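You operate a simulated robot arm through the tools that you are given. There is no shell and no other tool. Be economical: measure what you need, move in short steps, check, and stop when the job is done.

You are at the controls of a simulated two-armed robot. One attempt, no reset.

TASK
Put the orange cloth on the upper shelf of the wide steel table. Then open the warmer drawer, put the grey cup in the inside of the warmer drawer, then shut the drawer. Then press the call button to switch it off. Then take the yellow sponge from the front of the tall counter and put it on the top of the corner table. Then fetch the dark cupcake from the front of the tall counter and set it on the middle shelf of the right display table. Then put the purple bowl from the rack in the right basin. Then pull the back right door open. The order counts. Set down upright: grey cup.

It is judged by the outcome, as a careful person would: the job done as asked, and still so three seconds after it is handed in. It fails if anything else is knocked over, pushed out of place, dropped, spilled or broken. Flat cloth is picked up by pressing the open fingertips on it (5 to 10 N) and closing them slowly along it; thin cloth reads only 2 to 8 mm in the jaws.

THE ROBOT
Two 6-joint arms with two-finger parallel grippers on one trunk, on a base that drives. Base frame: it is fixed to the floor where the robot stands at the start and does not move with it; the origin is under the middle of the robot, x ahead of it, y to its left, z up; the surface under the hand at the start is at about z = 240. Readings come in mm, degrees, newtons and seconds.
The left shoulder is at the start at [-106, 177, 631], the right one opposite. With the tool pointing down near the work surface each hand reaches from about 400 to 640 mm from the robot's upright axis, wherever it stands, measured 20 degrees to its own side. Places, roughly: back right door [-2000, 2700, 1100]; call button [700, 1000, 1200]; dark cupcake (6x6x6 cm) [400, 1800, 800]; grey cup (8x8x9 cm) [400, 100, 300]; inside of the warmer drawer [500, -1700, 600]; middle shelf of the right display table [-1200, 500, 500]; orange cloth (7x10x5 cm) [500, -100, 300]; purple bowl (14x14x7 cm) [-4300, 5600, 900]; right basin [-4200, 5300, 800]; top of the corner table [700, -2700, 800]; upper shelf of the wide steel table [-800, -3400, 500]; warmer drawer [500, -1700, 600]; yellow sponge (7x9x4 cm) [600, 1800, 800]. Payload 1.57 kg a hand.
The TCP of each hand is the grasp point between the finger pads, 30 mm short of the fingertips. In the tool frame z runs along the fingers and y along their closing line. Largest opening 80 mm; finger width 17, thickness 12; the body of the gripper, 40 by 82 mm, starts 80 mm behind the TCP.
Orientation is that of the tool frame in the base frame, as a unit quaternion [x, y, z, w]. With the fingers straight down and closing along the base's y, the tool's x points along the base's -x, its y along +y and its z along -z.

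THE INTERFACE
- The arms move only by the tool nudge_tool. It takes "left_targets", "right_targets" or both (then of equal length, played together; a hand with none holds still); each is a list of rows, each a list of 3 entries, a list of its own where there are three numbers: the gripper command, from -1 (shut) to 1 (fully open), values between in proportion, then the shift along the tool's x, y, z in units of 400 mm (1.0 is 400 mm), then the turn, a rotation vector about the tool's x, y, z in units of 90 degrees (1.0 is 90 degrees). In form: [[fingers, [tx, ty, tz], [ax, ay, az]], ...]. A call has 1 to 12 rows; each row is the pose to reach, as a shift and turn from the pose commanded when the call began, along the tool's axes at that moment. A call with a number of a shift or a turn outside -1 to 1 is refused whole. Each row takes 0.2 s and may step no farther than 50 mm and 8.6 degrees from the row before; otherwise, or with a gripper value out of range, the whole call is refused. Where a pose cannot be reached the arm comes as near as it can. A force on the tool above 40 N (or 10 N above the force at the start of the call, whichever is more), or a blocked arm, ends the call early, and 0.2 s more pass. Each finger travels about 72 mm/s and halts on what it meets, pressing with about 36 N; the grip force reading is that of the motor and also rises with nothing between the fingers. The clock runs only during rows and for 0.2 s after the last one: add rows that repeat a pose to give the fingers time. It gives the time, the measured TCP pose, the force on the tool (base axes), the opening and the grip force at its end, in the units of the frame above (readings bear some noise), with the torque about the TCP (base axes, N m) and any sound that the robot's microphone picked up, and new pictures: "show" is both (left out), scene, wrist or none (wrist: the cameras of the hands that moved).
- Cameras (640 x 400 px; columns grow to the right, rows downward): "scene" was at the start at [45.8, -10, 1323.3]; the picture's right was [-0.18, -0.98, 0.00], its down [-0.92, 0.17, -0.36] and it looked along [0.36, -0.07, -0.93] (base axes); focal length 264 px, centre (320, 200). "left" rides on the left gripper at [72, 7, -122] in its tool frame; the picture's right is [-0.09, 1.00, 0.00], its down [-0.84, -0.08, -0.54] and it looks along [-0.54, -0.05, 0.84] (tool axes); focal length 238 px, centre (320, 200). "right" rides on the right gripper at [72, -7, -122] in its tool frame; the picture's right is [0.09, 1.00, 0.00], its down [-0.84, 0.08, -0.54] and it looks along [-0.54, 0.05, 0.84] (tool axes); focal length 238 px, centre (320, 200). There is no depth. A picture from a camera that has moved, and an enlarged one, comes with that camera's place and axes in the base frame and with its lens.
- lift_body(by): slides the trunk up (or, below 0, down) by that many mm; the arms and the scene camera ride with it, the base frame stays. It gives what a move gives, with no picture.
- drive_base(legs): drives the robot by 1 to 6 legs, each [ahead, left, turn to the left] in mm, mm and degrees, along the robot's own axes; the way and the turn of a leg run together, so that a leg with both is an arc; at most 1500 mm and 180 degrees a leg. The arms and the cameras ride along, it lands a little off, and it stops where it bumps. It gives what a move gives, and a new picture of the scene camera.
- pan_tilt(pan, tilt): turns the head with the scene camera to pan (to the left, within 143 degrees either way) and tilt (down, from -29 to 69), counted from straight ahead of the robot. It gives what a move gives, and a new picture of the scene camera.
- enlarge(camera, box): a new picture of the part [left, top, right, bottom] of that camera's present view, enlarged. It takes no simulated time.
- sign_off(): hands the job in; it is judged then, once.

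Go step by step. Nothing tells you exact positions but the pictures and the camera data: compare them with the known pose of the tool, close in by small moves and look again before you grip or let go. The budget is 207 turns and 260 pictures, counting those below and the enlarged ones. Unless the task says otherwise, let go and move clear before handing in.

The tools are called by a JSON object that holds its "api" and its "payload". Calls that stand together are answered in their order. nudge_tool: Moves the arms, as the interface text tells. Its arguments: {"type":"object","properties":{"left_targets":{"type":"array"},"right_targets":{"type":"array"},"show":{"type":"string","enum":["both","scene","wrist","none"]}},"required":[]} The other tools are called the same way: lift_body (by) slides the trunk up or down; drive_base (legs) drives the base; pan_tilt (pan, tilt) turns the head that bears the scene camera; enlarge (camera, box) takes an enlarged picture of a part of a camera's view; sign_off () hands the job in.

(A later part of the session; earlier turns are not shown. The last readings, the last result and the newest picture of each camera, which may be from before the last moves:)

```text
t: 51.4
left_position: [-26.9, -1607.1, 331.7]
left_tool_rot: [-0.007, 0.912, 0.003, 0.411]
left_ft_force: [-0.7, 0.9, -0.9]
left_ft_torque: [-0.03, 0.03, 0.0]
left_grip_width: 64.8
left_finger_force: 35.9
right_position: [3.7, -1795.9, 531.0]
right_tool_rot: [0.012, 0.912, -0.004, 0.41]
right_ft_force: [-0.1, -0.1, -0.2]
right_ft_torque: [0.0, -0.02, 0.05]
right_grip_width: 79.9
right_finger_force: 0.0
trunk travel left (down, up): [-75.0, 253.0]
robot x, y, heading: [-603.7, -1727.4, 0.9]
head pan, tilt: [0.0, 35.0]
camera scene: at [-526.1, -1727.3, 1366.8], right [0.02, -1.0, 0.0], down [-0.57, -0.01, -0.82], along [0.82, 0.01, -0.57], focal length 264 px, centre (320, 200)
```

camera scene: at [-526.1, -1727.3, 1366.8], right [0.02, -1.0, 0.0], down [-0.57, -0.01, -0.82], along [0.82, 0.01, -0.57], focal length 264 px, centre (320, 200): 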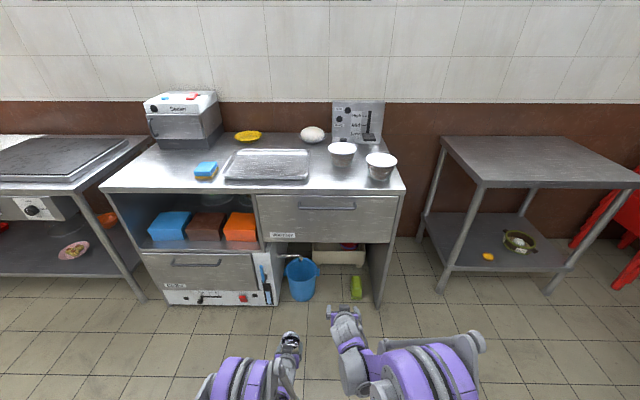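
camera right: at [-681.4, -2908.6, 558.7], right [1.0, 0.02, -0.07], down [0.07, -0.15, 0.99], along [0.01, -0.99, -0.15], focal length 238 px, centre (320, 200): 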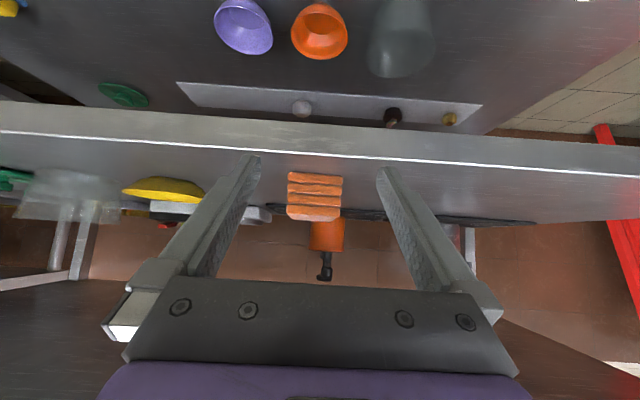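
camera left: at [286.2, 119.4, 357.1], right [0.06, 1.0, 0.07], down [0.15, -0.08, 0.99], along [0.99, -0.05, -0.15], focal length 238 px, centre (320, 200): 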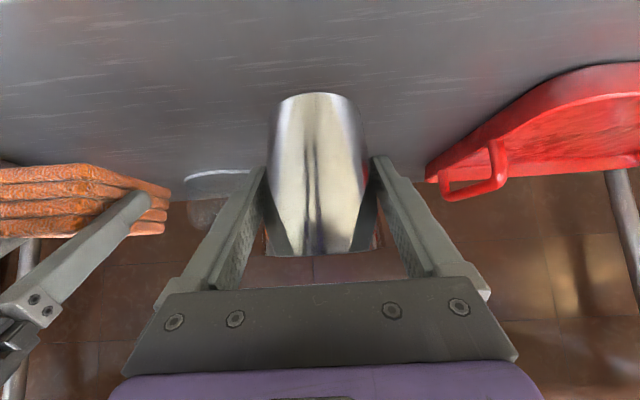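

{"api": "enlarge", "payload": {"camera": "scene", "box": [120, 170, 420, 320]}}

{"api": "enlarge", "payload": {"camera": "left", "box": [0, 0, 640, 400]}}

```text
2.13 times, centred on (270, 245) of scene
camera zoom: at [-526.1, -1727.3, 1366.8], right [0.02, -1.0, 0.0], down [-0.57, -0.01, -0.82], along [0.82, 0.01, -0.57], focal length 564 px, centre (427, 104)
```

zoom: 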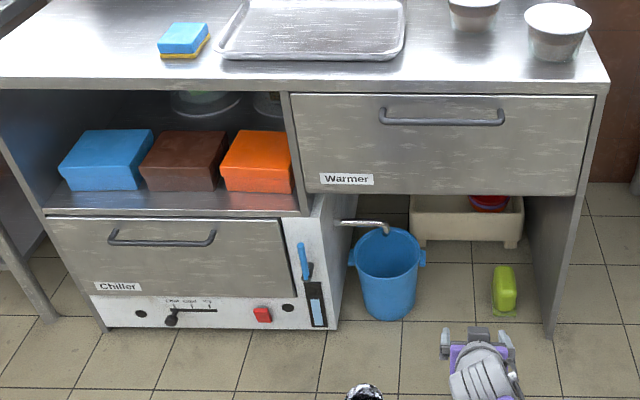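

```text
1.00 times, centred on (320, 200) of left (not enlarged: the box is as wide or as high as the picture)
camera zoom: at [-165.9, -1601.9, 357.0], right [0.04, 1.0, 0.07], down [0.15, -0.08, 0.99], along [0.99, -0.03, -0.15], focal length 238 px, centre (320, 200)
```

zoom: 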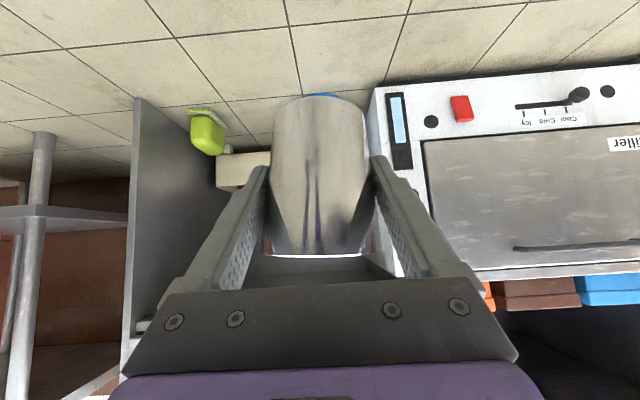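

The "Warmer" drawer is on the right, with its face near x≈360 and its bar handle near [330, -1746, 742]. I'll raise the trunk, level the right hand and look again.

{"api": "lift_body", "payload": {"by": 150}}

{"api": "nudge_tool", "payload": {"right_targets": [[1, [-0.05, 0, 0.018], [0, -0.09, 0]], [1, [-0.1, 0, 0.036], [0, -0.18, 0]], [1, [-0.16, 0, 0.054], [0, -0.27, 0]], [1, [-0.22, 0, 0.072], [0, -0.36, 0]], [1, [-0.277, 0, 0.089], [0, -0.45, 0]], [1, [-0.277, 0, 0.089], [0, -0.45, 0]]], "show": "none"}}

{"api": "nudge_tool", "payload": {"right_targets": [[1, [0, 0, 0], [0, 0, 0.09]], [1, [0, 0, 0], [0, 0, 0.18]], [1, [0, 0, 0], [0, 0, 0.27]], [1, [0, 0, 0], [0, 0, 0.36]], [1, [0, 0, 0], [0, 0, 0.45]], [1, [0, 0, 0], [0, 0, 0.54]], [1, [0, 0, 0], [0, 0, 0.63]], [1, [0, 0, 0], [0, 0, 0.72]], [1, [0, 0, 0], [0, 0, 0.81]], [1, [0, 0, 0], [0, 0, 0.9]], [1, [0, 0, 0], [0, 0, 0.99]], [1, [0, 0, 0], [0, 0, 0.99]]], "show": "both"}}

```text
t: 53.1
left_position: [-27.8, -1606.2, 482.5]
left_tool_rot: [-0.007, 0.911, 0.003, 0.411]
left_ft_force: [-0.6, -0.5, -0.8]
left_ft_torque: [0.02, -0.01, 0.01]
left_grip_width: 65.4
left_finger_force: 36.1
right_position: [3.3, -1795.6, 681.9]
right_tool_rot: [0.011, 0.912, -0.004, 0.411]
right_ft_force: [0.4, 0.5, 0.1]
right_ft_torque: [0.02, -0.01, 0.03]
right_grip_width: 79.9
right_finger_force: 0.2
trunk travel left (down, up): [-225.0, 103.0]
robot x, y, heading: [-607.0, -1729.6, 1.0]
head pan, tilt: [0.0, 35.0]
```

```text
t: 54.5
left_position: [-28.1, -1606.4, 481.2]
left_tool_rot: [-0.008, 0.911, 0.003, 0.412]
left_ft_force: [-0.3, 0.6, -1.9]
left_ft_torque: [0.0, -0.02, 0.01]
left_grip_width: 65.0
left_finger_force: 36.3
right_position: [102.6, -1798.8, 741.7]
right_tool_rot: [0.009, 0.713, -0.009, 0.701]
right_ft_force: [-0.2, -0.1, 0.0]
right_ft_torque: [-0.03, -0.03, 0.02]
right_grip_width: 80.1
right_finger_force: 0.1
trunk travel left (down, up): [-225.0, 103.0]
robot x, y, heading: [-605.6, -1728.1, 1.2]
head pan, tilt: [0.0, 35.0]
```

```text
t: 57.1
left_position: [-27.0, -1606.7, 480.9]
left_tool_rot: [-0.008, 0.912, 0.005, 0.411]
left_ft_force: [0.5, -0.6, -0.8]
left_ft_torque: [-0.02, -0.01, -0.02]
left_grip_width: 65.0
left_finger_force: 35.6
right_position: [104.3, -1799.7, 741.5]
right_tool_rot: [0.522, 0.564, 0.425, 0.478]
right_ft_force: [-0.2, 0.8, -0.1]
right_ft_torque: [-0.01, -0.04, 0.02]
right_grip_width: 79.8
right_finger_force: 0.0
right hand out of reach, approached as far as the arm can: row 7, 8, 9, 10, 11, 12
trunk travel left (down, up): [-225.0, 103.0]
robot x, y, heading: [-607.4, -1730.4, 1.0]
head pan, tilt: [0.0, 35.0]
camera scene: at [-555.0, -1727.8, 1521.0], right [0.02, -1.0, 0.0], down [-0.57, -0.01, -0.82], along [0.82, 0.01, -0.57], focal length 264 px, centre (320, 200)
camera right: at [-16.3, -1725.8, 750.1], right [0.18, 0.18, 0.97], down [-0.52, -0.82, 0.25], along [0.83, -0.55, -0.05], focal length 238 px, centre (320, 200)
```

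scene: 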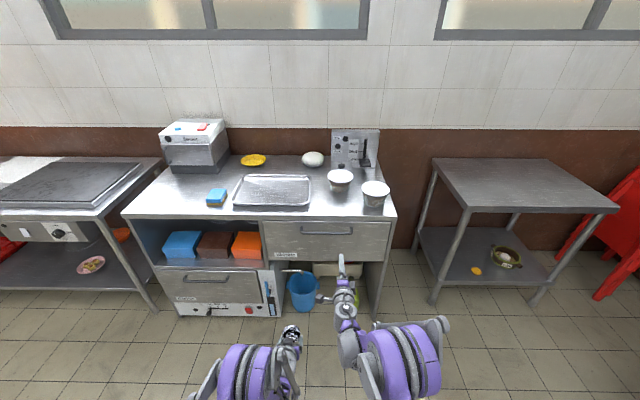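
right: 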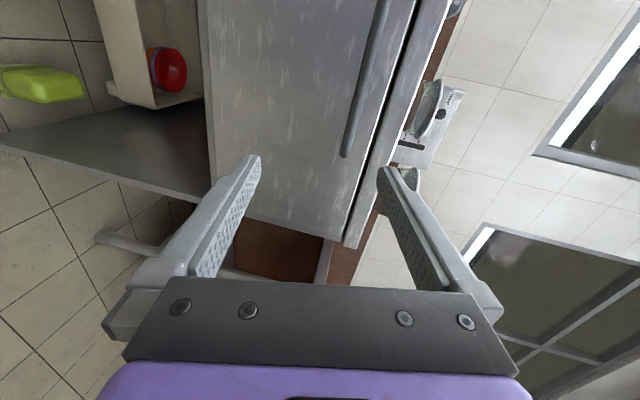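

The right hand is nearly level with its fingers above and below the bar line; the handle is near [331, -1746, 747]. I'll drive closer and centre on it.

{"api": "drive_base", "payload": {"legs": [[150, 55, -1]]}}

{"api": "enlarge", "payload": {"camera": "right", "box": [0, 0, 640, 400]}}

```text
t: 58.6
left_position: [125.4, -1561.7, 481.4]
left_tool_rot: [0.001, 0.912, 0.0, 0.411]
left_ft_force: [-0.5, 0.1, -0.2]
left_ft_torque: [-0.01, -0.01, -0.01]
left_grip_width: 65.0
left_finger_force: 35.7
right_position: [255.5, -1757.5, 742.2]
right_tool_rot: [0.526, 0.559, 0.421, 0.483]
right_ft_force: [-0.1, -0.5, -0.2]
right_ft_torque: [0.0, -0.05, 0.0]
right_grip_width: 80.1
right_finger_force: 0.0
trunk travel left (down, up): [-225.0, 103.0]
robot x, y, heading: [-450.1, -1675.2, -0.0]
head pan, tilt: [0.0, 35.0]
camera scene: at [-403.3, -1672.2, 1520.9], right [0.0, -1.0, 0.0], down [-0.57, 0.0, -0.82], along [0.82, 0.0, -0.57], focal length 264 px, centre (320, 200)
```

scene: 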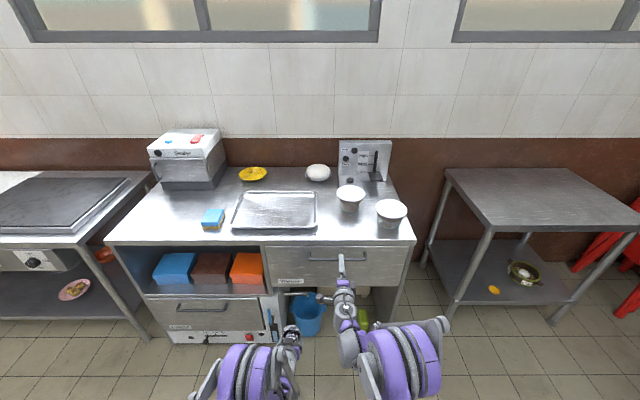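

```text
1.00 times, centred on (320, 200) of right (not enlarged: the box is as wide or as high as the picture)
camera zoom: at [134.8, -1680.8, 749.5], right [0.19, 0.18, 0.97], down [-0.54, -0.8, 0.26], along [0.82, -0.56, -0.05], focal length 238 px, centre (320, 200)
```

zoom: 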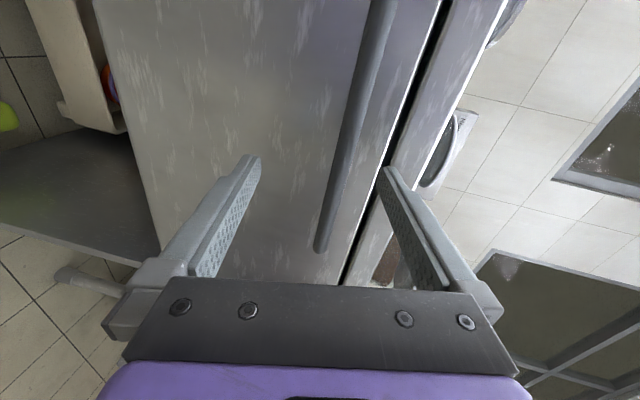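

The bar lies between the finger lines at z≈744. I'll advance gently.

{"api": "nudge_tool", "payload": {"right_targets": [[1, [0, 0.013, 0.05], [0, 0, 0]], [1, [0, 0.025, 0.1], [0, 0, 0]], [1, [0, 0.036, 0.14], [0, 0, 0]], [1, [0, 0.036, 0.14], [0, 0, 0]]], "show": "both"}}

```text
t: 59.2
left_position: [125.3, -1562.6, 480.8]
left_tool_rot: [0.001, 0.911, -0.001, 0.412]
left_ft_force: [0.7, 1.1, -0.4]
left_ft_torque: [0.01, 0.05, 0.03]
left_grip_width: 65.3
left_finger_force: 36.0
right_position: [293.8, -1757.4, 744.1]
right_tool_rot: [0.527, 0.558, 0.42, 0.484]
right_ft_force: [-18.0, -0.6, 1.4]
right_ft_torque: [0.06, -0.81, 0.17]
right_grip_width: 78.8
right_finger_force: 0.0
trunk travel left (down, up): [-225.0, 103.0]
robot x, y, heading: [-451.0, -1670.6, -0.2]
head pan, tilt: [0.0, 35.0]
stopped in row 3 (right hand): the force on the tool passed its limit at 70 N (the readings are from after the stop); the commanded pose is now the measured one
camera scene: at [-405.2, -1672.6, 1521.0], right [0.0, -1.0, 0.0], down [-0.57, 0.0, -0.82], along [0.82, 0.0, -0.57], focal length 264 px, centre (320, 200)
camera right: at [174.8, -1681.7, 752.2], right [0.18, 0.18, 0.97], down [-0.54, -0.8, 0.25], along [0.82, -0.57, -0.05], focal length 238 px, centre (320, 200)
```

scene: 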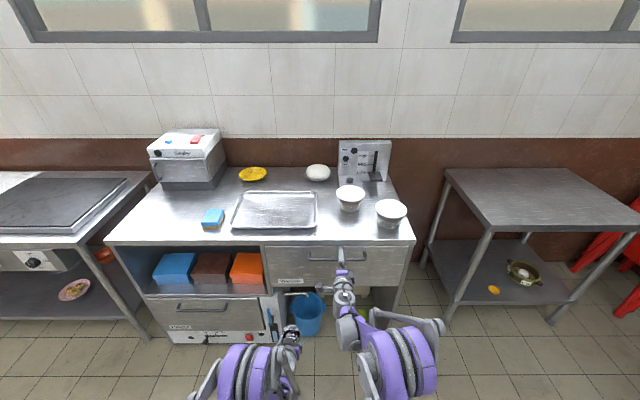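
right: 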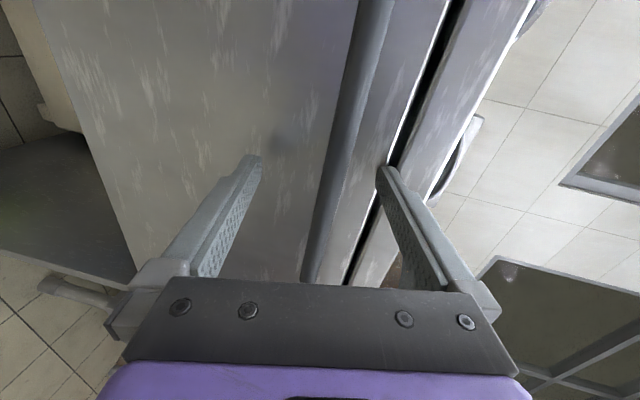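

The upper finger met the counter lip above the drawer. I'll back off, narrow the opening to 30 mm and approach again around the bar.

{"api": "nudge_tool", "payload": {"right_targets": [[0.3, [0, 0.0, -0.05], [0, 0, 0]], [-0.1, [0, 0.0, -0.05], [0, 0, 0]], [-0.25, [0, 0.005, -0.05], [0, 0, 0]], [-0.25, [0, 0.007, -0.02], [0, 0, 0]], [-0.25, [0, 0.01, 0.0], [0, 0, 0]], [-0.25, [0, 0.013, 0.015], [0, 0, 0]], [-0.25, [0, 0.013, 0.015], [0, 0, 0]]], "show": "wrist"}}

```text
t: 60.8
left_position: [124.1, -1561.7, 483.3]
left_tool_rot: [0.002, 0.911, -0.001, 0.413]
left_ft_force: [0.7, 0.0, -0.2]
left_ft_torque: [-0.01, 0.02, 0.0]
left_grip_width: 65.2
left_finger_force: 36.5
right_position: [298.9, -1756.9, 749.3]
right_tool_rot: [0.528, 0.558, 0.421, 0.484]
right_ft_force: [-35.2, -1.3, 1.7]
right_ft_torque: [0.0, -0.68, 0.17]
right_grip_width: 25.7
right_finger_force: 0.0
trunk travel left (down, up): [-225.0, 103.0]
robot x, y, heading: [-453.0, -1672.2, -0.1]
head pan, tilt: [0.0, 35.0]
camera right: at [179.2, -1680.7, 757.7], right [0.18, 0.18, 0.97], down [-0.54, -0.8, 0.25], along [0.82, -0.57, -0.05], focal length 238 px, centre (320, 200)
```

right: 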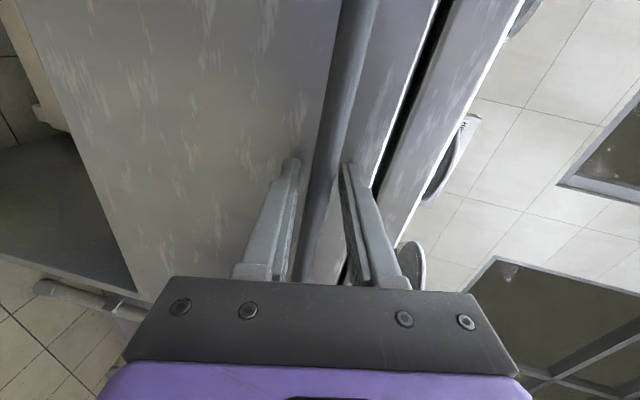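

The tips touch the drawer face and the bar is between the pads. I'll back off 4 mm and close on it.

{"api": "nudge_tool", "payload": {"right_targets": [[-0.25, [0, 0, -0.015], [0, 0, 0]], [-0.6, [0, 0, -0.018], [0, 0, 0]], [-1, [0, 0, -0.018], [0, 0, 0]], [-1, [0, 0, -0.018], [0, 0, 0]], [-1, [0, 0, -0.018], [0, 0, 0]]], "show": "wrist"}}

```text
t: 62.0
left_position: [125.9, -1561.7, 481.8]
left_tool_rot: [0.002, 0.911, -0.001, 0.412]
left_ft_force: [-0.7, 0.4, -0.2]
left_ft_torque: [0.01, 0.0, -0.01]
left_grip_width: 65.1
left_finger_force: 36.3
right_position: [294.9, -1757.5, 749.6]
right_tool_rot: [0.528, 0.558, 0.42, 0.483]
right_ft_force: [5.5, -2.0, 10.8]
right_ft_torque: [0.57, 0.0, -0.15]
right_grip_width: 15.1
right_finger_force: 31.1
trunk travel left (down, up): [-225.0, 103.0]
robot x, y, heading: [-454.6, -1672.4, -0.2]
head pan, tilt: [0.0, 35.0]
camera right: at [175.3, -1681.2, 757.8], right [0.18, 0.18, 0.97], down [-0.54, -0.8, 0.25], along [0.82, -0.57, -0.05], focal length 238 px, centre (320, 200)
```

right: 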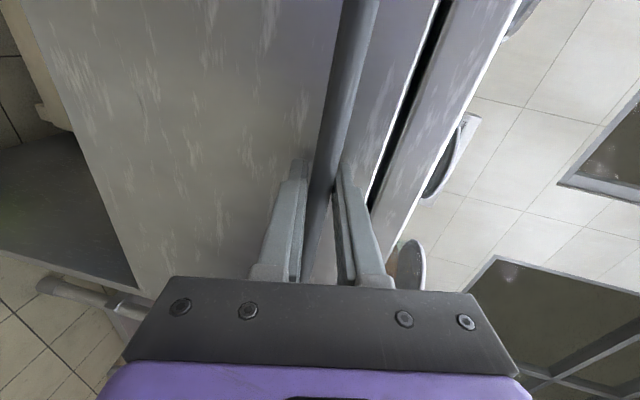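

The bar is gripped. I'll drive back slowly to pull the drawer open.

{"api": "drive_base", "payload": {"legs": [[-150, 0, 0]]}}

```text
t: 63.4
left_position: [-24.8, -1560.9, 482.2]
left_tool_rot: [0.001, 0.911, 0.001, 0.412]
left_ft_force: [-0.1, -0.3, -0.2]
left_ft_torque: [-0.01, 0.03, 0.01]
left_grip_width: 64.8
left_finger_force: 35.8
right_position: [145.5, -1757.9, 750.8]
right_tool_rot: [0.527, 0.558, 0.42, 0.484]
right_ft_force: [1.4, -9.6, 6.3]
right_ft_torque: [0.44, 0.02, -0.37]
right_grip_width: 15.2
right_finger_force: 31.2
trunk travel left (down, up): [-225.0, 103.0]
robot x, y, heading: [-601.4, -1669.3, -0.2]
head pan, tilt: [0.0, 35.0]
camera scene: at [-555.5, -1673.3, 1521.1], right [0.0, -1.0, 0.0], down [-0.57, 0.0, -0.82], along [0.82, 0.0, -0.57], focal length 264 px, centre (320, 200)
```

scene: 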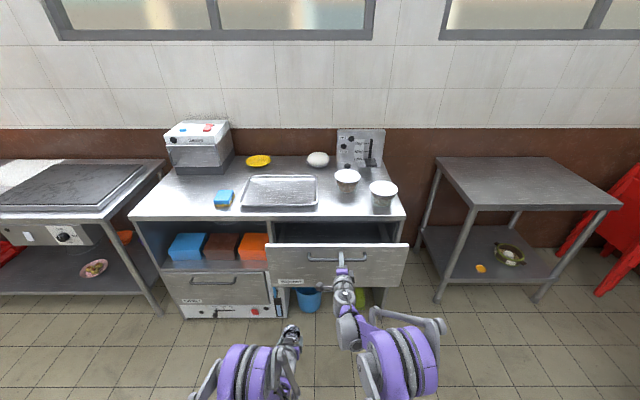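

The drawer is opening smoothly. I'll pull further.

{"api": "drive_base", "payload": {"legs": [[-150, 0, 0]]}}

{"api": "enlarge", "payload": {"camera": "scene", "box": [220, 180, 440, 320]}}

```text
t: 64.8
left_position: [-174.8, -1561.0, 482.6]
left_tool_rot: [0.001, 0.912, -0.001, 0.411]
left_ft_force: [0.3, -0.5, -1.0]
left_ft_torque: [-0.03, -0.02, -0.02]
left_grip_width: 64.7
left_finger_force: 36.3
right_position: [-4.5, -1757.3, 750.2]
right_tool_rot: [0.526, 0.559, 0.421, 0.483]
right_ft_force: [1.7, -2.5, 4.5]
right_ft_torque: [0.51, 0.02, -0.28]
right_grip_width: 15.2
right_finger_force: 30.8
trunk travel left (down, up): [-225.0, 103.0]
robot x, y, heading: [-750.5, -1670.4, -0.4]
head pan, tilt: [0.0, 35.0]
camera scene: at [-705.6, -1672.3, 1521.0], right [0.0, -1.0, 0.0], down [-0.57, 0.0, -0.82], along [0.82, 0.0, -0.57], focal length 264 px, centre (320, 200)
```

scene: 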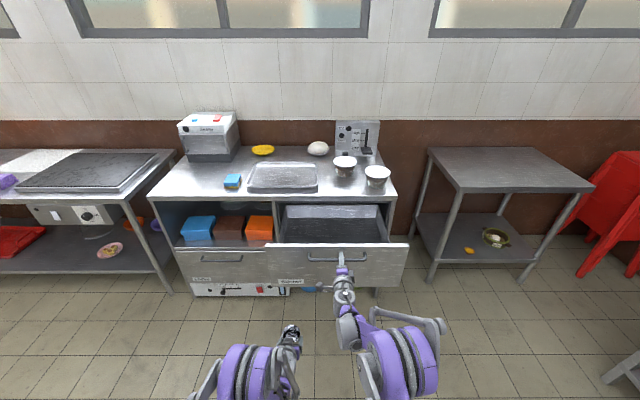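

```text
2.86 times, centred on (330, 250) of scene
camera zoom: at [-705.6, -1672.3, 1521.0], right [0.0, -1.0, 0.0], down [-0.57, 0.0, -0.82], along [0.82, 0.0, -0.57], focal length 755 px, centre (291, 57)
```

zoom: 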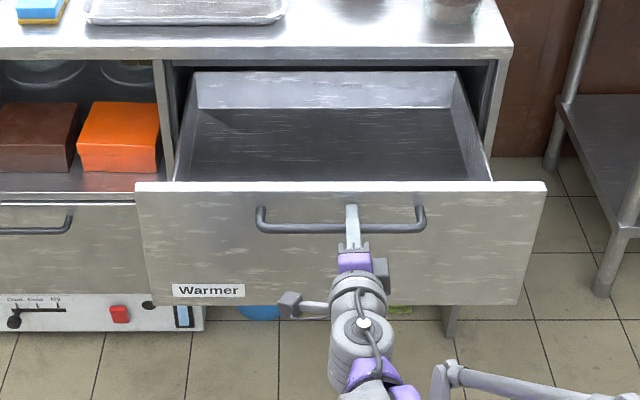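

The drawer is open 300 mm. I'll see whether it slides out a little more, using the arm with its force limit.

{"api": "nudge_tool", "payload": {"right_targets": [[-1, [0, -0.006, -0.03], [0, 0, 0]], [-1, [0, -0.012, -0.06], [0, 0, 0]], [-1, [0, -0.018, -0.09], [0, 0, 0]], [-1, [0, -0.024, -0.12], [0, 0, 0]]], "show": "scene"}}

```text
t: 65.8
left_position: [-175.1, -1560.8, 481.6]
left_tool_rot: [0.001, 0.911, 0.0, 0.412]
left_ft_force: [0.0, 0.3, -0.4]
left_ft_torque: [-0.02, 0.04, 0.04]
left_grip_width: 64.9
left_finger_force: 36.2
right_position: [-54.4, -1758.1, 749.8]
right_tool_rot: [0.527, 0.558, 0.42, 0.484]
right_ft_force: [-0.3, -8.6, 19.5]
right_ft_torque: [0.7, -0.1, 0.55]
right_grip_width: 14.9
right_finger_force: 31.0
trunk travel left (down, up): [-225.0, 103.0]
robot x, y, heading: [-754.7, -1675.3, -0.4]
head pan, tilt: [0.0, 35.0]
camera scene: at [-707.3, -1673.0, 1521.1], right [0.0, -1.0, 0.0], down [-0.57, 0.0, -0.82], along [0.82, 0.0, -0.57], focal length 264 px, centre (320, 200)
```

scene: 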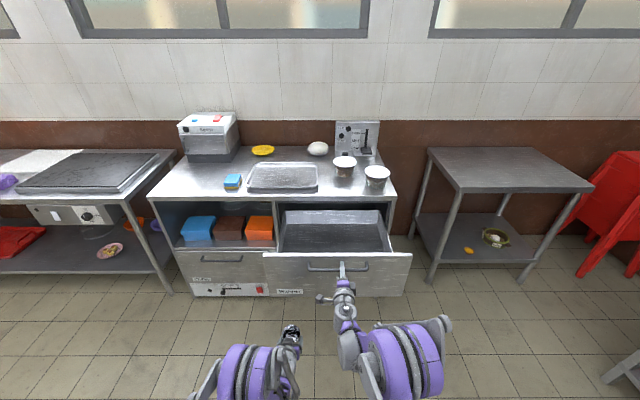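

It opened another 50 mm. I'll inspect the inside.

{"api": "enlarge", "payload": {"camera": "scene", "box": [240, 180, 440, 310]}}

```text
3.08 times, centred on (340, 245) of scene
camera zoom: at [-707.3, -1673.0, 1521.1], right [0.0, -1.0, 0.0], down [-0.57, 0.0, -0.82], along [0.82, 0.0, -0.57], focal length 813 px, centre (258, 62)
```

zoom: 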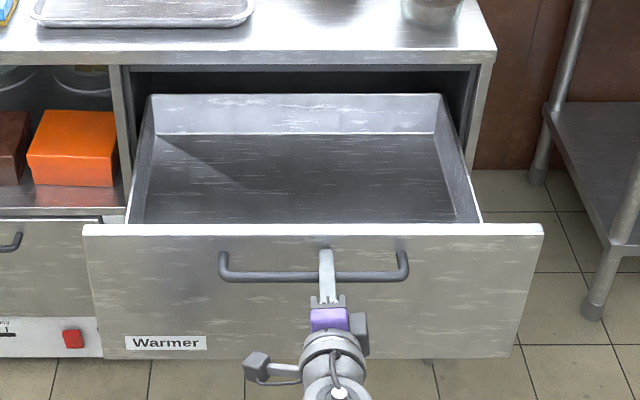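

The drawer floor is near z≈600 and the back wall near x≈395. I'll release the handle and back the right hand off, then raise the trunk and lift both hands above the drawer.

{"api": "nudge_tool", "payload": {"right_targets": [[-0.4, [0, 0, 0], [0, 0, 0]], [0.0, [0, 0, 0], [0, 0, 0]], [0.0, [0, 0, -0.04], [0, 0, 0]], [0.0, [0, 0, -0.1], [0, 0, 0]], [0.0, [0, 0, -0.17], [0, 0, 0]], [0.0, [0, 0, -0.17], [0, 0, 0]]], "show": "scene"}}

{"api": "lift_body", "payload": {"by": 100}}

```text
t: 67.2
left_position: [-174.9, -1560.1, 481.1]
left_tool_rot: [0.001, 0.911, -0.001, 0.412]
left_ft_force: [-0.5, -0.7, -0.6]
left_ft_torque: [-0.02, -0.04, 0.03]
left_grip_width: 64.9
left_finger_force: 36.6
right_position: [-121.0, -1752.2, 762.4]
right_tool_rot: [0.527, 0.559, 0.421, 0.482]
right_ft_force: [-0.3, -0.4, -0.1]
right_ft_torque: [-0.01, 0.01, 0.0]
right_grip_width: 40.1
right_finger_force: 0.0
trunk travel left (down, up): [-225.0, 103.0]
robot x, y, heading: [-755.3, -1671.2, 0.0]
head pan, tilt: [0.0, 35.0]
camera scene: at [-704.7, -1672.1, 1521.0], right [0.0, -1.0, 0.0], down [-0.57, 0.0, -0.82], along [0.82, 0.0, -0.57], focal length 264 px, centre (320, 200)
```

scene: 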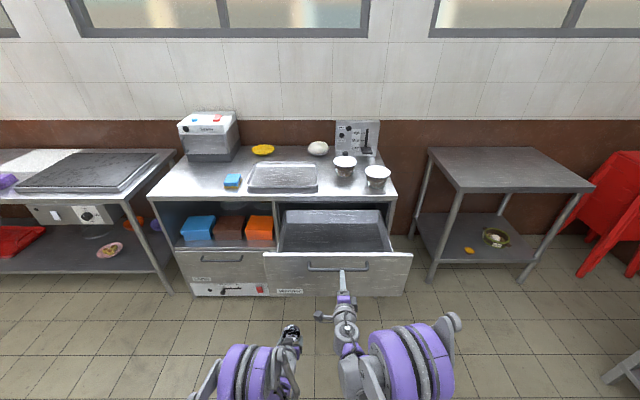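

```text
t: 68.5
left_position: [-109.8, -1561.2, 629.2]
left_tool_rot: [0.001, 0.897, -0.001, 0.443]
left_ft_force: [0.4, 0.3, 0.0]
left_ft_torque: [-0.01, -0.01, -0.02]
left_grip_width: 65.1
left_finger_force: 35.7
right_position: [-123.4, -1752.5, 861.2]
right_tool_rot: [0.528, 0.559, 0.42, 0.483]
right_ft_force: [0.2, 0.3, -0.9]
right_ft_torque: [-0.02, -0.01, 0.05]
right_grip_width: 39.9
right_finger_force: 0.1
trunk travel left (down, up): [-325.0, 3.0]
robot x, y, heading: [-754.2, -1673.3, -0.0]
head pan, tilt: [0.0, 35.0]
```

The left arm shifted a little during the lift, so the cup is tilted about 4 degrees. I'll raise the left hand above the drawer edge, restore the pitch, and look.

{"api": "nudge_tool", "payload": {"left_targets": [[-1, [-0.08, 0, -0.06], [0, 0.01, 0]], [-1, [-0.16, 0, -0.12], [0, 0.02, 0]], [-1, [-0.24, 0, -0.18], [0, 0.03, 0]], [-1, [-0.32, 0, -0.24], [0, 0.04, 0]], [-1, [-0.4, 0, -0.3], [0, 0.045, 0]], [-1, [-0.466, 0, -0.357], [0, 0.045, 0]], [-1, [-0.466, 0, -0.357], [0, 0.045, 0]]], "show": "both"}}

```text
t: 70.1
left_position: [-109.4, -1560.2, 863.7]
left_tool_rot: [0.001, 0.912, 0.0, 0.411]
left_ft_force: [-0.6, 0.4, -0.9]
left_ft_torque: [0.01, 0.03, -0.01]
left_grip_width: 64.9
left_finger_force: 36.4
right_position: [-121.1, -1753.6, 860.4]
right_tool_rot: [0.527, 0.559, 0.419, 0.483]
right_ft_force: [0.0, 0.2, -0.2]
right_ft_torque: [0.0, -0.02, 0.03]
right_grip_width: 39.9
right_finger_force: 0.1
trunk travel left (down, up): [-325.0, 3.0]
robot x, y, heading: [-755.8, -1672.9, 0.2]
head pan, tilt: [0.0, 35.0]
camera scene: at [-708.3, -1672.0, 1626.2], right [0.0, -1.0, 0.0], down [-0.57, 0.0, -0.82], along [0.82, 0.0, -0.57], focal length 264 px, centre (320, 200)
camera left: at [-248.3, -1553.3, 889.1], right [0.06, 1.0, 0.07], down [0.15, -0.08, 0.99], along [0.99, -0.05, -0.15], focal length 238 px, centre (320, 200)
```

scene: 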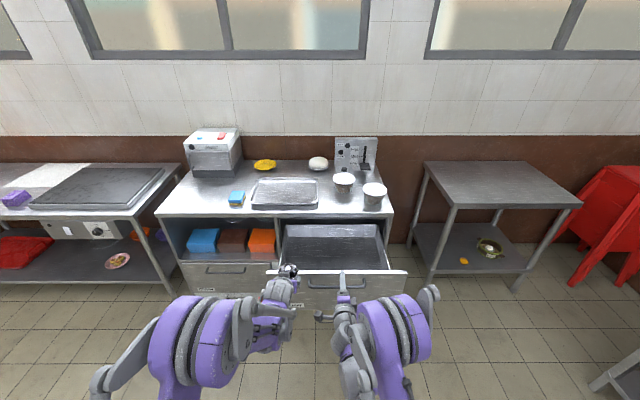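
left: 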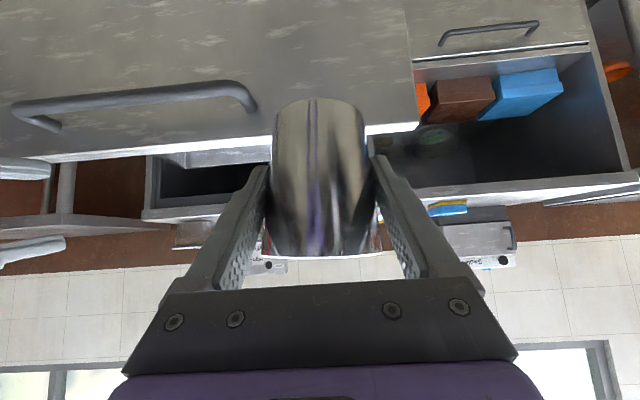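

The inside spans about y -1540 to -1940. I'll move the right hand aside and drive in so that the cup hangs over the drawer at about y≈-1650.

{"api": "nudge_tool", "payload": {"right_targets": [[0, [-0.08, 0.03, 0], [0, 0, 0]], [0, [-0.16, 0.06, 0], [0, 0, 0]], [0, [-0.2, 0.1, 0], [0, 0, 0]], [0, [-0.2, 0.1, 0], [0, 0, 0]]], "show": "none"}}

{"api": "drive_base", "payload": {"legs": [[200, -90, 0]]}}

{"api": "pan_tilt", "payload": {"pan": 0, "tilt": 50}}

```text
t: 71.1
left_position: [-111.1, -1559.9, 863.4]
left_tool_rot: [0.001, 0.912, 0.0, 0.411]
left_ft_force: [-0.5, 0.7, -0.6]
left_ft_torque: [0.05, 0.01, 0.03]
left_grip_width: 64.7
left_finger_force: 36.1
right_position: [-115.0, -1828.2, 907.7]
right_tool_rot: [0.527, 0.559, 0.42, 0.483]
right_ft_force: [0.8, -0.7, -0.7]
right_ft_torque: [0.02, -0.03, -0.02]
right_grip_width: 40.1
right_finger_force: 0.1
trunk travel left (down, up): [-325.0, 3.0]
robot x, y, heading: [-751.2, -1668.9, -0.1]
head pan, tilt: [0.0, 35.0]
```

```text
t: 72.8
left_position: [90.9, -1647.4, 862.3]
left_tool_rot: [0.002, 0.912, -0.001, 0.411]
left_ft_force: [1.0, 0.5, -0.4]
left_ft_torque: [-0.01, -0.05, 0.01]
left_grip_width: 65.1
left_finger_force: 36.1
right_position: [85.0, -1914.7, 907.7]
right_tool_rot: [0.527, 0.559, 0.42, 0.483]
right_ft_force: [-0.2, -1.2, 0.2]
right_ft_torque: [0.01, 0.0, 0.01]
right_grip_width: 40.0
right_finger_force: 0.1
trunk travel left (down, up): [-325.0, 3.0]
robot x, y, heading: [-553.0, -1757.0, -0.1]
head pan, tilt: [0.0, 35.0]
camera scene: at [-507.8, -1759.9, 1626.0], right [0.0, -1.0, 0.0], down [-0.57, 0.0, -0.82], along [0.82, 0.0, -0.57], focal length 264 px, centre (320, 200)
```

scene: 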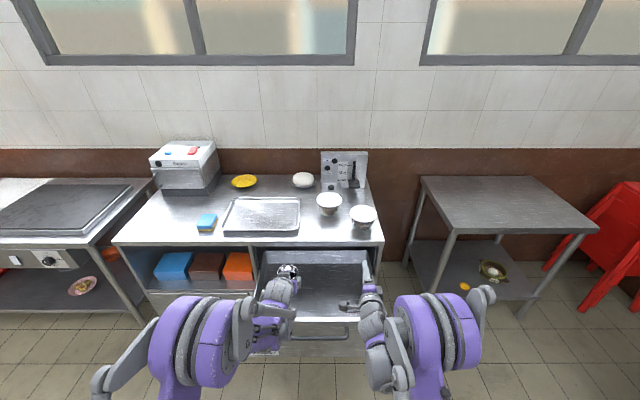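

```text
t: 73.6
left_position: [91.5, -1647.7, 863.4]
left_tool_rot: [0.001, 0.912, 0.0, 0.41]
left_ft_force: [0.2, 0.4, -0.7]
left_ft_torque: [-0.01, 0.03, -0.01]
left_grip_width: 65.1
left_finger_force: 36.1
right_position: [85.1, -1915.1, 907.5]
right_tool_rot: [0.527, 0.559, 0.42, 0.483]
right_ft_force: [-0.2, -0.3, -0.4]
right_ft_torque: [0.02, -0.01, -0.02]
right_grip_width: 40.1
right_finger_force: 0.1
trunk travel left (down, up): [-325.0, 3.0]
robot x, y, heading: [-551.3, -1760.6, 0.0]
head pan, tilt: [0.0, 50.0]
camera scene: at [-518.4, -1759.7, 1604.6], right [0.0, -1.0, 0.0], down [-0.77, 0.0, -0.64], along [0.64, 0.0, -0.77], focal length 264 px, centre (320, 200)
```

scene: 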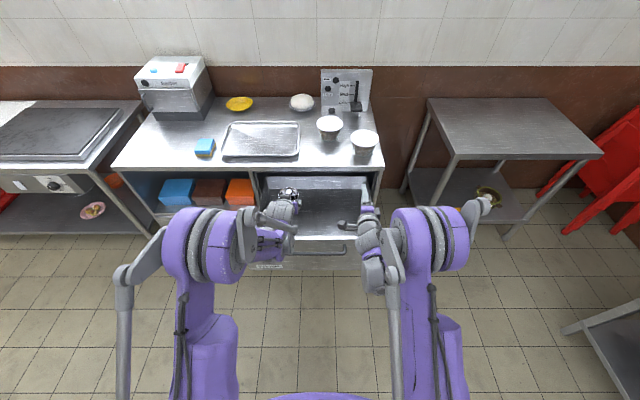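

The cup is above the drawer with good side margins. I'll drive 90 mm further and look before lowering.

{"api": "drive_base", "payload": {"legs": [[90, 0, 0]]}}

{"api": "nudge_tool", "payload": {"left_targets": [[-1, [-0.05, 0, 0.056], [0, 0, 0]], [-1, [-0.099, 0, 0.1125], [0, 0, 0]], [-1, [-0.099, 0, 0.1125], [0, 0, 0]]], "show": "both"}}

```text
t: 74.7
left_position: [181.9, -1647.8, 862.6]
left_tool_rot: [0.001, 0.912, 0.0, 0.411]
left_ft_force: [-0.6, 0.4, -0.6]
left_ft_torque: [-0.01, 0.0, 0.0]
left_grip_width: 64.8
left_finger_force: 36.3
right_position: [177.0, -1916.0, 906.6]
right_tool_rot: [0.527, 0.559, 0.419, 0.484]
right_ft_force: [-0.3, 0.4, 0.6]
right_ft_torque: [-0.01, 0.0, -0.03]
right_grip_width: 39.7
right_finger_force: 0.1
trunk travel left (down, up): [-325.0, 3.0]
robot x, y, heading: [-462.0, -1763.5, -0.1]
head pan, tilt: [0.0, 50.0]
camera scene: at [-427.6, -1759.9, 1604.2], right [0.0, -1.0, 0.0], down [-0.77, 0.0, -0.64], along [0.64, 0.0, -0.77], focal length 264 px, centre (320, 200)
```

scene: 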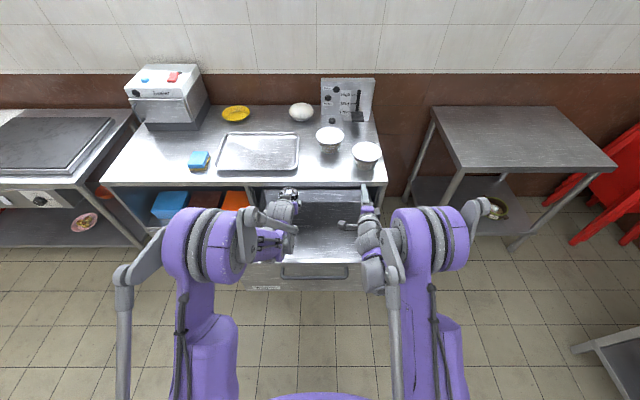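

```text
t: 75.5
left_position: [241.0, -1648.8, 861.9]
left_tool_rot: [0.001, 0.911, 0.0, 0.411]
left_ft_force: [-0.4, -0.1, -0.4]
left_ft_torque: [0.0, 0.0, 0.04]
left_grip_width: 64.9
left_finger_force: 36.1
right_position: [176.4, -1916.2, 907.9]
right_tool_rot: [0.527, 0.559, 0.419, 0.483]
right_ft_force: [-0.3, 0.1, 0.5]
right_ft_torque: [0.03, -0.02, 0.05]
right_grip_width: 40.2
right_finger_force: 0.1
trunk travel left (down, up): [-325.0, 3.0]
robot x, y, heading: [-461.6, -1761.2, 0.0]
head pan, tilt: [0.0, 50.0]
camera scene: at [-427.7, -1759.9, 1604.5], right [0.0, -1.0, 0.0], down [-0.77, 0.0, -0.64], along [0.64, 0.0, -0.77], focal length 264 px, centre (320, 200)
camera left: at [103.8, -1641.5, 887.9], right [0.06, 1.0, 0.07], down [0.15, -0.08, 0.99], along [0.99, -0.05, -0.15], focal length 238 px, centre (320, 200)
```

scene: 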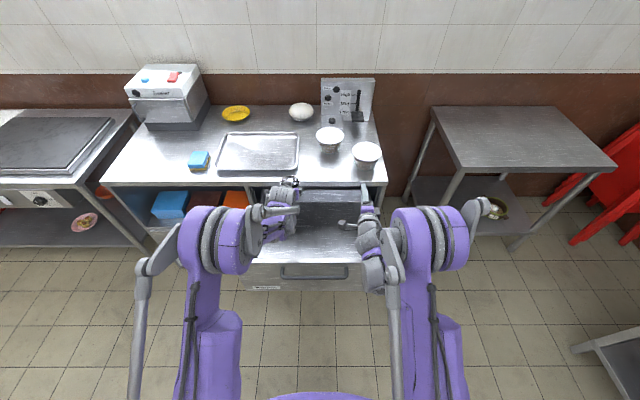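
left: 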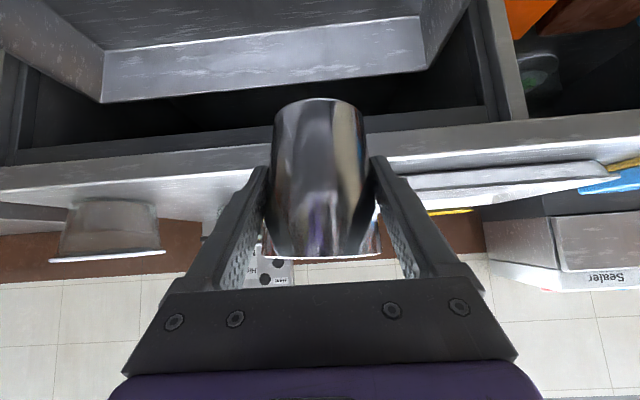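

The path down is clear: back wall near x≈415, floor near z≈600. I'll lower 165 mm.

{"api": "nudge_tool", "payload": {"left_targets": [[-1, [0.078, 0, 0.068], [0, 0, 0]], [-1, [0.156, 0, 0.136], [0, 0, 0]], [-1, [0.234, 0, 0.204], [0, 0, 0]], [-1, [0.309, 0, 0.272], [0, 0, 0]], [-1, [0.309, 0, 0.272], [0, 0, 0]]], "show": "both"}}

```text
t: 76.7
left_position: [242.5, -1648.3, 697.9]
left_tool_rot: [0.002, 0.912, -0.001, 0.411]
left_ft_force: [0.2, -0.4, -1.6]
left_ft_torque: [0.01, 0.01, -0.01]
left_grip_width: 64.8
left_finger_force: 36.1
right_position: [176.6, -1915.5, 907.8]
right_tool_rot: [0.527, 0.559, 0.42, 0.483]
right_ft_force: [-1.4, 0.3, -0.3]
right_ft_torque: [0.02, 0.0, 0.03]
right_grip_width: 40.0
right_finger_force: 0.1
trunk travel left (down, up): [-325.0, 3.0]
robot x, y, heading: [-462.8, -1758.1, -0.0]
head pan, tilt: [0.0, 50.0]
camera scene: at [-427.5, -1760.0, 1604.5], right [0.0, -1.0, 0.0], down [-0.77, 0.0, -0.64], along [0.64, 0.0, -0.77], focal length 264 px, centre (320, 200)
camera left: at [104.5, -1641.7, 723.2], right [0.06, 1.0, 0.07], down [0.15, -0.08, 0.99], along [0.99, -0.05, -0.15], focal length 238 px, centre (320, 200)
```

scene: 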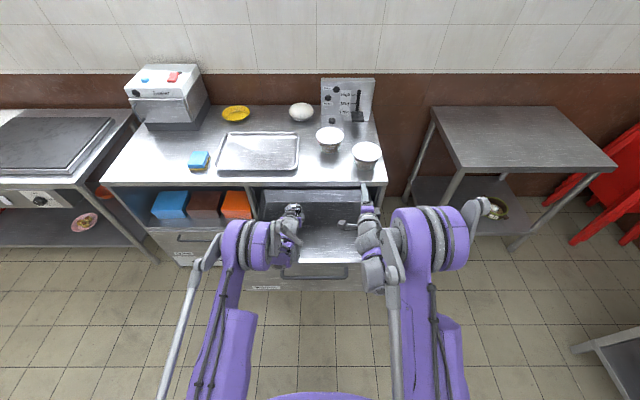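
left: 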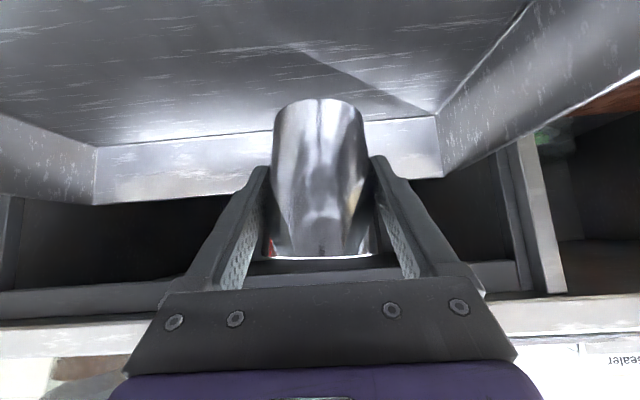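

I'll lower 45 mm more and then check the force.

{"api": "nudge_tool", "payload": {"left_targets": [[-1, [0.05, 0, 0.044], [0, 0, 0]], [-1, [0.075, 0, 0.066], [0, 0, 0]], [-1, [0.086, 0, 0.0755], [0, 0, 0]], [-1, [0.086, 0, 0.0755], [0, 0, 0]]], "show": "wrist"}}

```text
t: 77.7
left_position: [240.5, -1648.3, 675.7]
left_tool_rot: [0.0, 0.908, 0.002, 0.419]
left_ft_force: [-0.3, 0.1, -0.9]
left_ft_torque: [0.02, 0.01, 0.0]
left_grip_width: 64.6
left_finger_force: 35.8
right_position: [168.4, -1917.7, 919.6]
right_tool_rot: [0.525, 0.554, 0.426, 0.487]
right_ft_force: [0.0, -0.6, -0.3]
right_ft_torque: [0.03, 0.04, -0.02]
right_grip_width: 40.1
right_finger_force: 0.1
trunk travel left (down, up): [-325.0, 3.0]
robot x, y, heading: [-461.5, -1759.1, 0.0]
head pan, tilt: [0.0, 50.0]
camera left: at [101.8, -1641.4, 700.3], right [0.06, 1.0, 0.07], down [0.13, -0.08, 0.99], along [0.99, -0.05, -0.14], focal length 238 px, centre (320, 200)
```

left: 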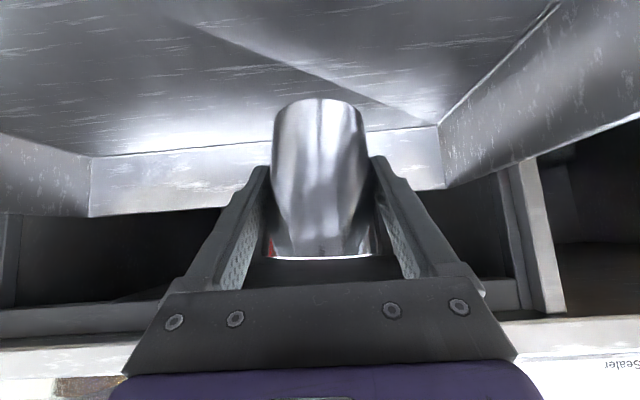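

The left height lags and the robot is being tipped slightly: the forearm is probably resting on the drawer front. I'll lift straight back up right away.

{"api": "nudge_tool", "payload": {"left_targets": [[-1, [-0.05, 0, -0.044], [0, 0, 0]], [-1, [-0.12, 0, -0.105], [0, 0, 0]], [-1, [-0.2, 0, -0.175], [0, 0, 0]], [-1, [-0.28, 0, -0.245], [0, 0, 0]], [-1, [-0.28, 0, -0.245], [0, 0, 0]]], "right_targets": [[0, [0, 0, -0.03], [0, 0, 0]], [0, [0, 0, -0.06], [0, 0, 0]], [0, [0, 0, -0.09], [0, 0, 0]], [0, [0, 0, -0.09], [0, 0, 0]], [0, [0, 0, -0.09], [0, 0, 0]]], "show": "scene"}}

{"api": "enlarge", "payload": {"camera": "scene", "box": [160, 160, 440, 320]}}

```text
t: 78.9
left_position: [241.9, -1647.7, 799.5]
left_tool_rot: [0.001, 0.911, 0.0, 0.411]
left_ft_force: [0.1, -0.3, -1.6]
left_ft_torque: [0.0, 0.01, 0.01]
left_grip_width: 64.8
left_finger_force: 36.1
right_position: [141.5, -1914.5, 912.7]
right_tool_rot: [0.528, 0.559, 0.42, 0.483]
right_ft_force: [0.1, -0.2, -0.2]
right_ft_torque: [-0.01, 0.02, -0.01]
right_grip_width: 40.1
right_finger_force: 0.1
trunk travel left (down, up): [-325.0, 3.0]
robot x, y, heading: [-463.9, -1762.0, -0.1]
head pan, tilt: [0.0, 50.0]
camera scene: at [-427.0, -1759.9, 1604.4], right [0.0, -1.0, 0.0], down [-0.77, 0.0, -0.64], along [0.64, 0.0, -0.77], focal length 264 px, centre (320, 200)
```

scene: 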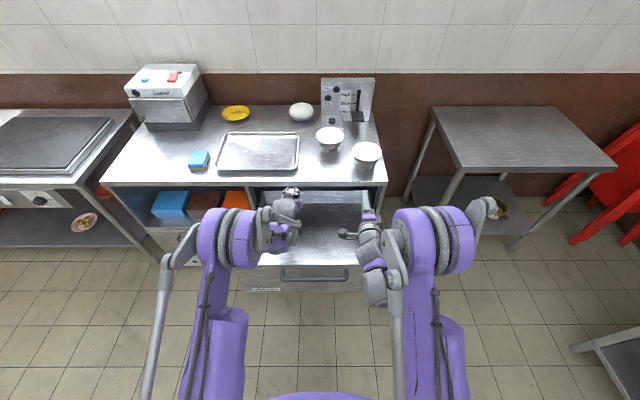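

```text
2.29 times, centred on (300, 240) of scene
camera zoom: at [-427.0, -1759.9, 1604.4], right [0.0, -1.0, 0.0], down [-0.77, 0.0, -0.64], along [0.64, 0.0, -0.77], focal length 604 px, centre (366, 109)
```

zoom: 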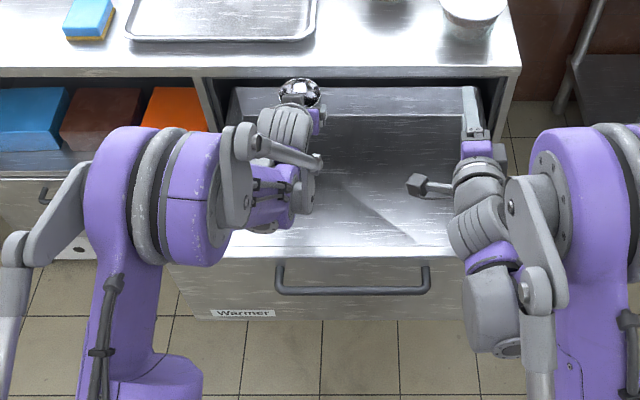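

The wrist can't go low enough over the drawer front at this slant; fingers pointing straight down would. I'll set the cup on the free front strip of the counter and regrip it from above. First I go up and across.

{"api": "nudge_tool", "payload": {"left_targets": [[-1, [-0.08, 0, -0.07], [0, 0, 0]], [-1, [-0.16, 0, -0.14], [0, 0, 0]], [-1, [-0.22, 0, -0.19], [0, 0, 0]], [-1, [-0.22, 0, -0.19], [0, 0, 0]]], "show": "none"}}

{"api": "drive_base", "payload": {"legs": [[120, -90, 0]]}}

{"api": "enlarge", "payload": {"camera": "left", "box": [0, 0, 640, 400]}}

```text
t: 79.9
left_position: [244.9, -1646.3, 917.3]
left_tool_rot: [0.001, 0.912, 0.0, 0.411]
left_ft_force: [0.0, 0.3, -1.2]
left_ft_torque: [0.0, 0.04, 0.01]
left_grip_width: 64.8
left_finger_force: 35.9
right_position: [141.4, -1915.2, 912.5]
right_tool_rot: [0.527, 0.56, 0.419, 0.483]
right_ft_force: [0.8, -0.5, 0.0]
right_ft_torque: [0.04, 0.0, -0.01]
right_grip_width: 40.2
right_finger_force: 0.0
trunk travel left (down, up): [-325.0, 3.0]
robot x, y, heading: [-463.6, -1760.5, 0.0]
head pan, tilt: [0.0, 50.0]
```

```text
t: 81.3
left_position: [361.7, -1738.0, 916.5]
left_tool_rot: [0.0, 0.912, 0.0, 0.411]
left_ft_force: [-0.2, 0.7, -1.4]
left_ft_torque: [-0.02, 0.02, -0.05]
left_grip_width: 64.7
left_finger_force: 35.9
right_position: [256.5, -2004.4, 912.6]
right_tool_rot: [0.528, 0.559, 0.419, 0.483]
right_ft_force: [0.1, -0.2, 0.8]
right_ft_torque: [-0.02, 0.04, 0.03]
right_grip_width: 39.9
right_finger_force: 0.0
trunk travel left (down, up): [-325.0, 3.0]
robot x, y, heading: [-344.8, -1847.1, -0.2]
head pan, tilt: [0.0, 50.0]
camera scene: at [-309.8, -1849.0, 1604.3], right [0.0, -1.0, 0.0], down [-0.77, 0.0, -0.64], along [0.64, 0.0, -0.77], focal length 264 px, centre (320, 200)
```

scene: 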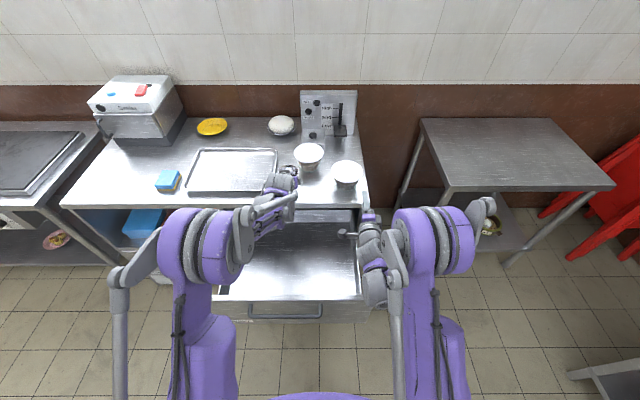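

```text
1.00 times, centred on (320, 200) of left (not enlarged: the box is as wide or as high as the picture)
camera zoom: at [223.3, -1731.1, 942.5], right [0.06, 1.0, 0.07], down [0.15, -0.08, 0.99], along [0.99, -0.05, -0.15], focal length 238 px, centre (320, 200)
```

zoom: 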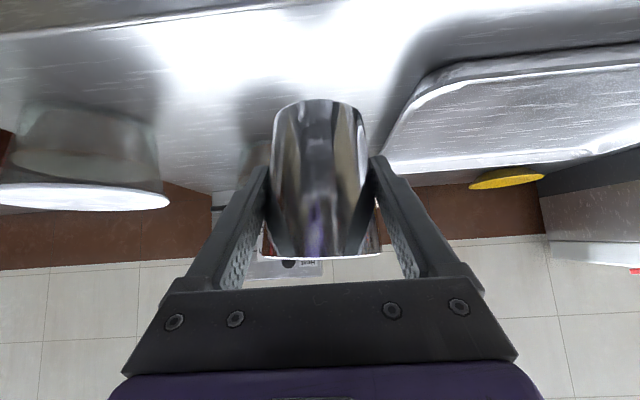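

The spot beside the tray is free. I'll move the cup 30 mm forward, over the counter, and lower it toward the top.

{"api": "nudge_tool", "payload": {"left_targets": [[-1, [-0.025, 0, 0.03], [0, 0, 0]], [-1, [-0.01, 0, 0.1], [0, 0, 0]], [-1, [0.045, 0, 0.14], [0, 0, 0]], [-1, [0.056, 0, 0.15], [0, 0, 0]], [-1, [0.056, 0, 0.15], [0, 0, 0]]], "show": "wrist"}}

```text
t: 82.5
left_position: [391.0, -1737.6, 859.9]
left_tool_rot: [0.001, 0.911, 0.0, 0.413]
left_ft_force: [2.2, 3.2, 24.1]
left_ft_torque: [-0.04, -0.1, -0.05]
left_grip_width: 63.0
left_finger_force: 35.6
right_position: [255.6, -2003.5, 914.7]
right_tool_rot: [0.527, 0.558, 0.419, 0.484]
right_ft_force: [-1.5, 0.1, -0.3]
right_ft_torque: [0.01, 0.04, 0.02]
right_grip_width: 40.1
right_finger_force: 0.1
trunk travel left (down, up): [-325.0, 3.0]
robot x, y, heading: [-345.3, -1843.2, -0.0]
head pan, tilt: [0.0, 50.0]
camera left: at [253.5, -1731.2, 885.9], right [0.06, 1.0, 0.07], down [0.14, -0.08, 0.99], along [0.99, -0.05, -0.15], focal length 238 px, centre (320, 200)
```

left: 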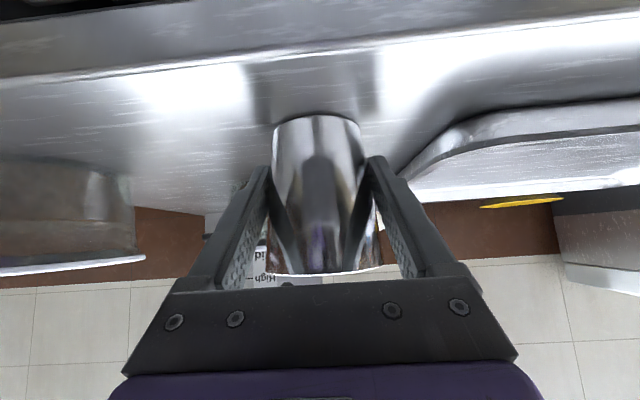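

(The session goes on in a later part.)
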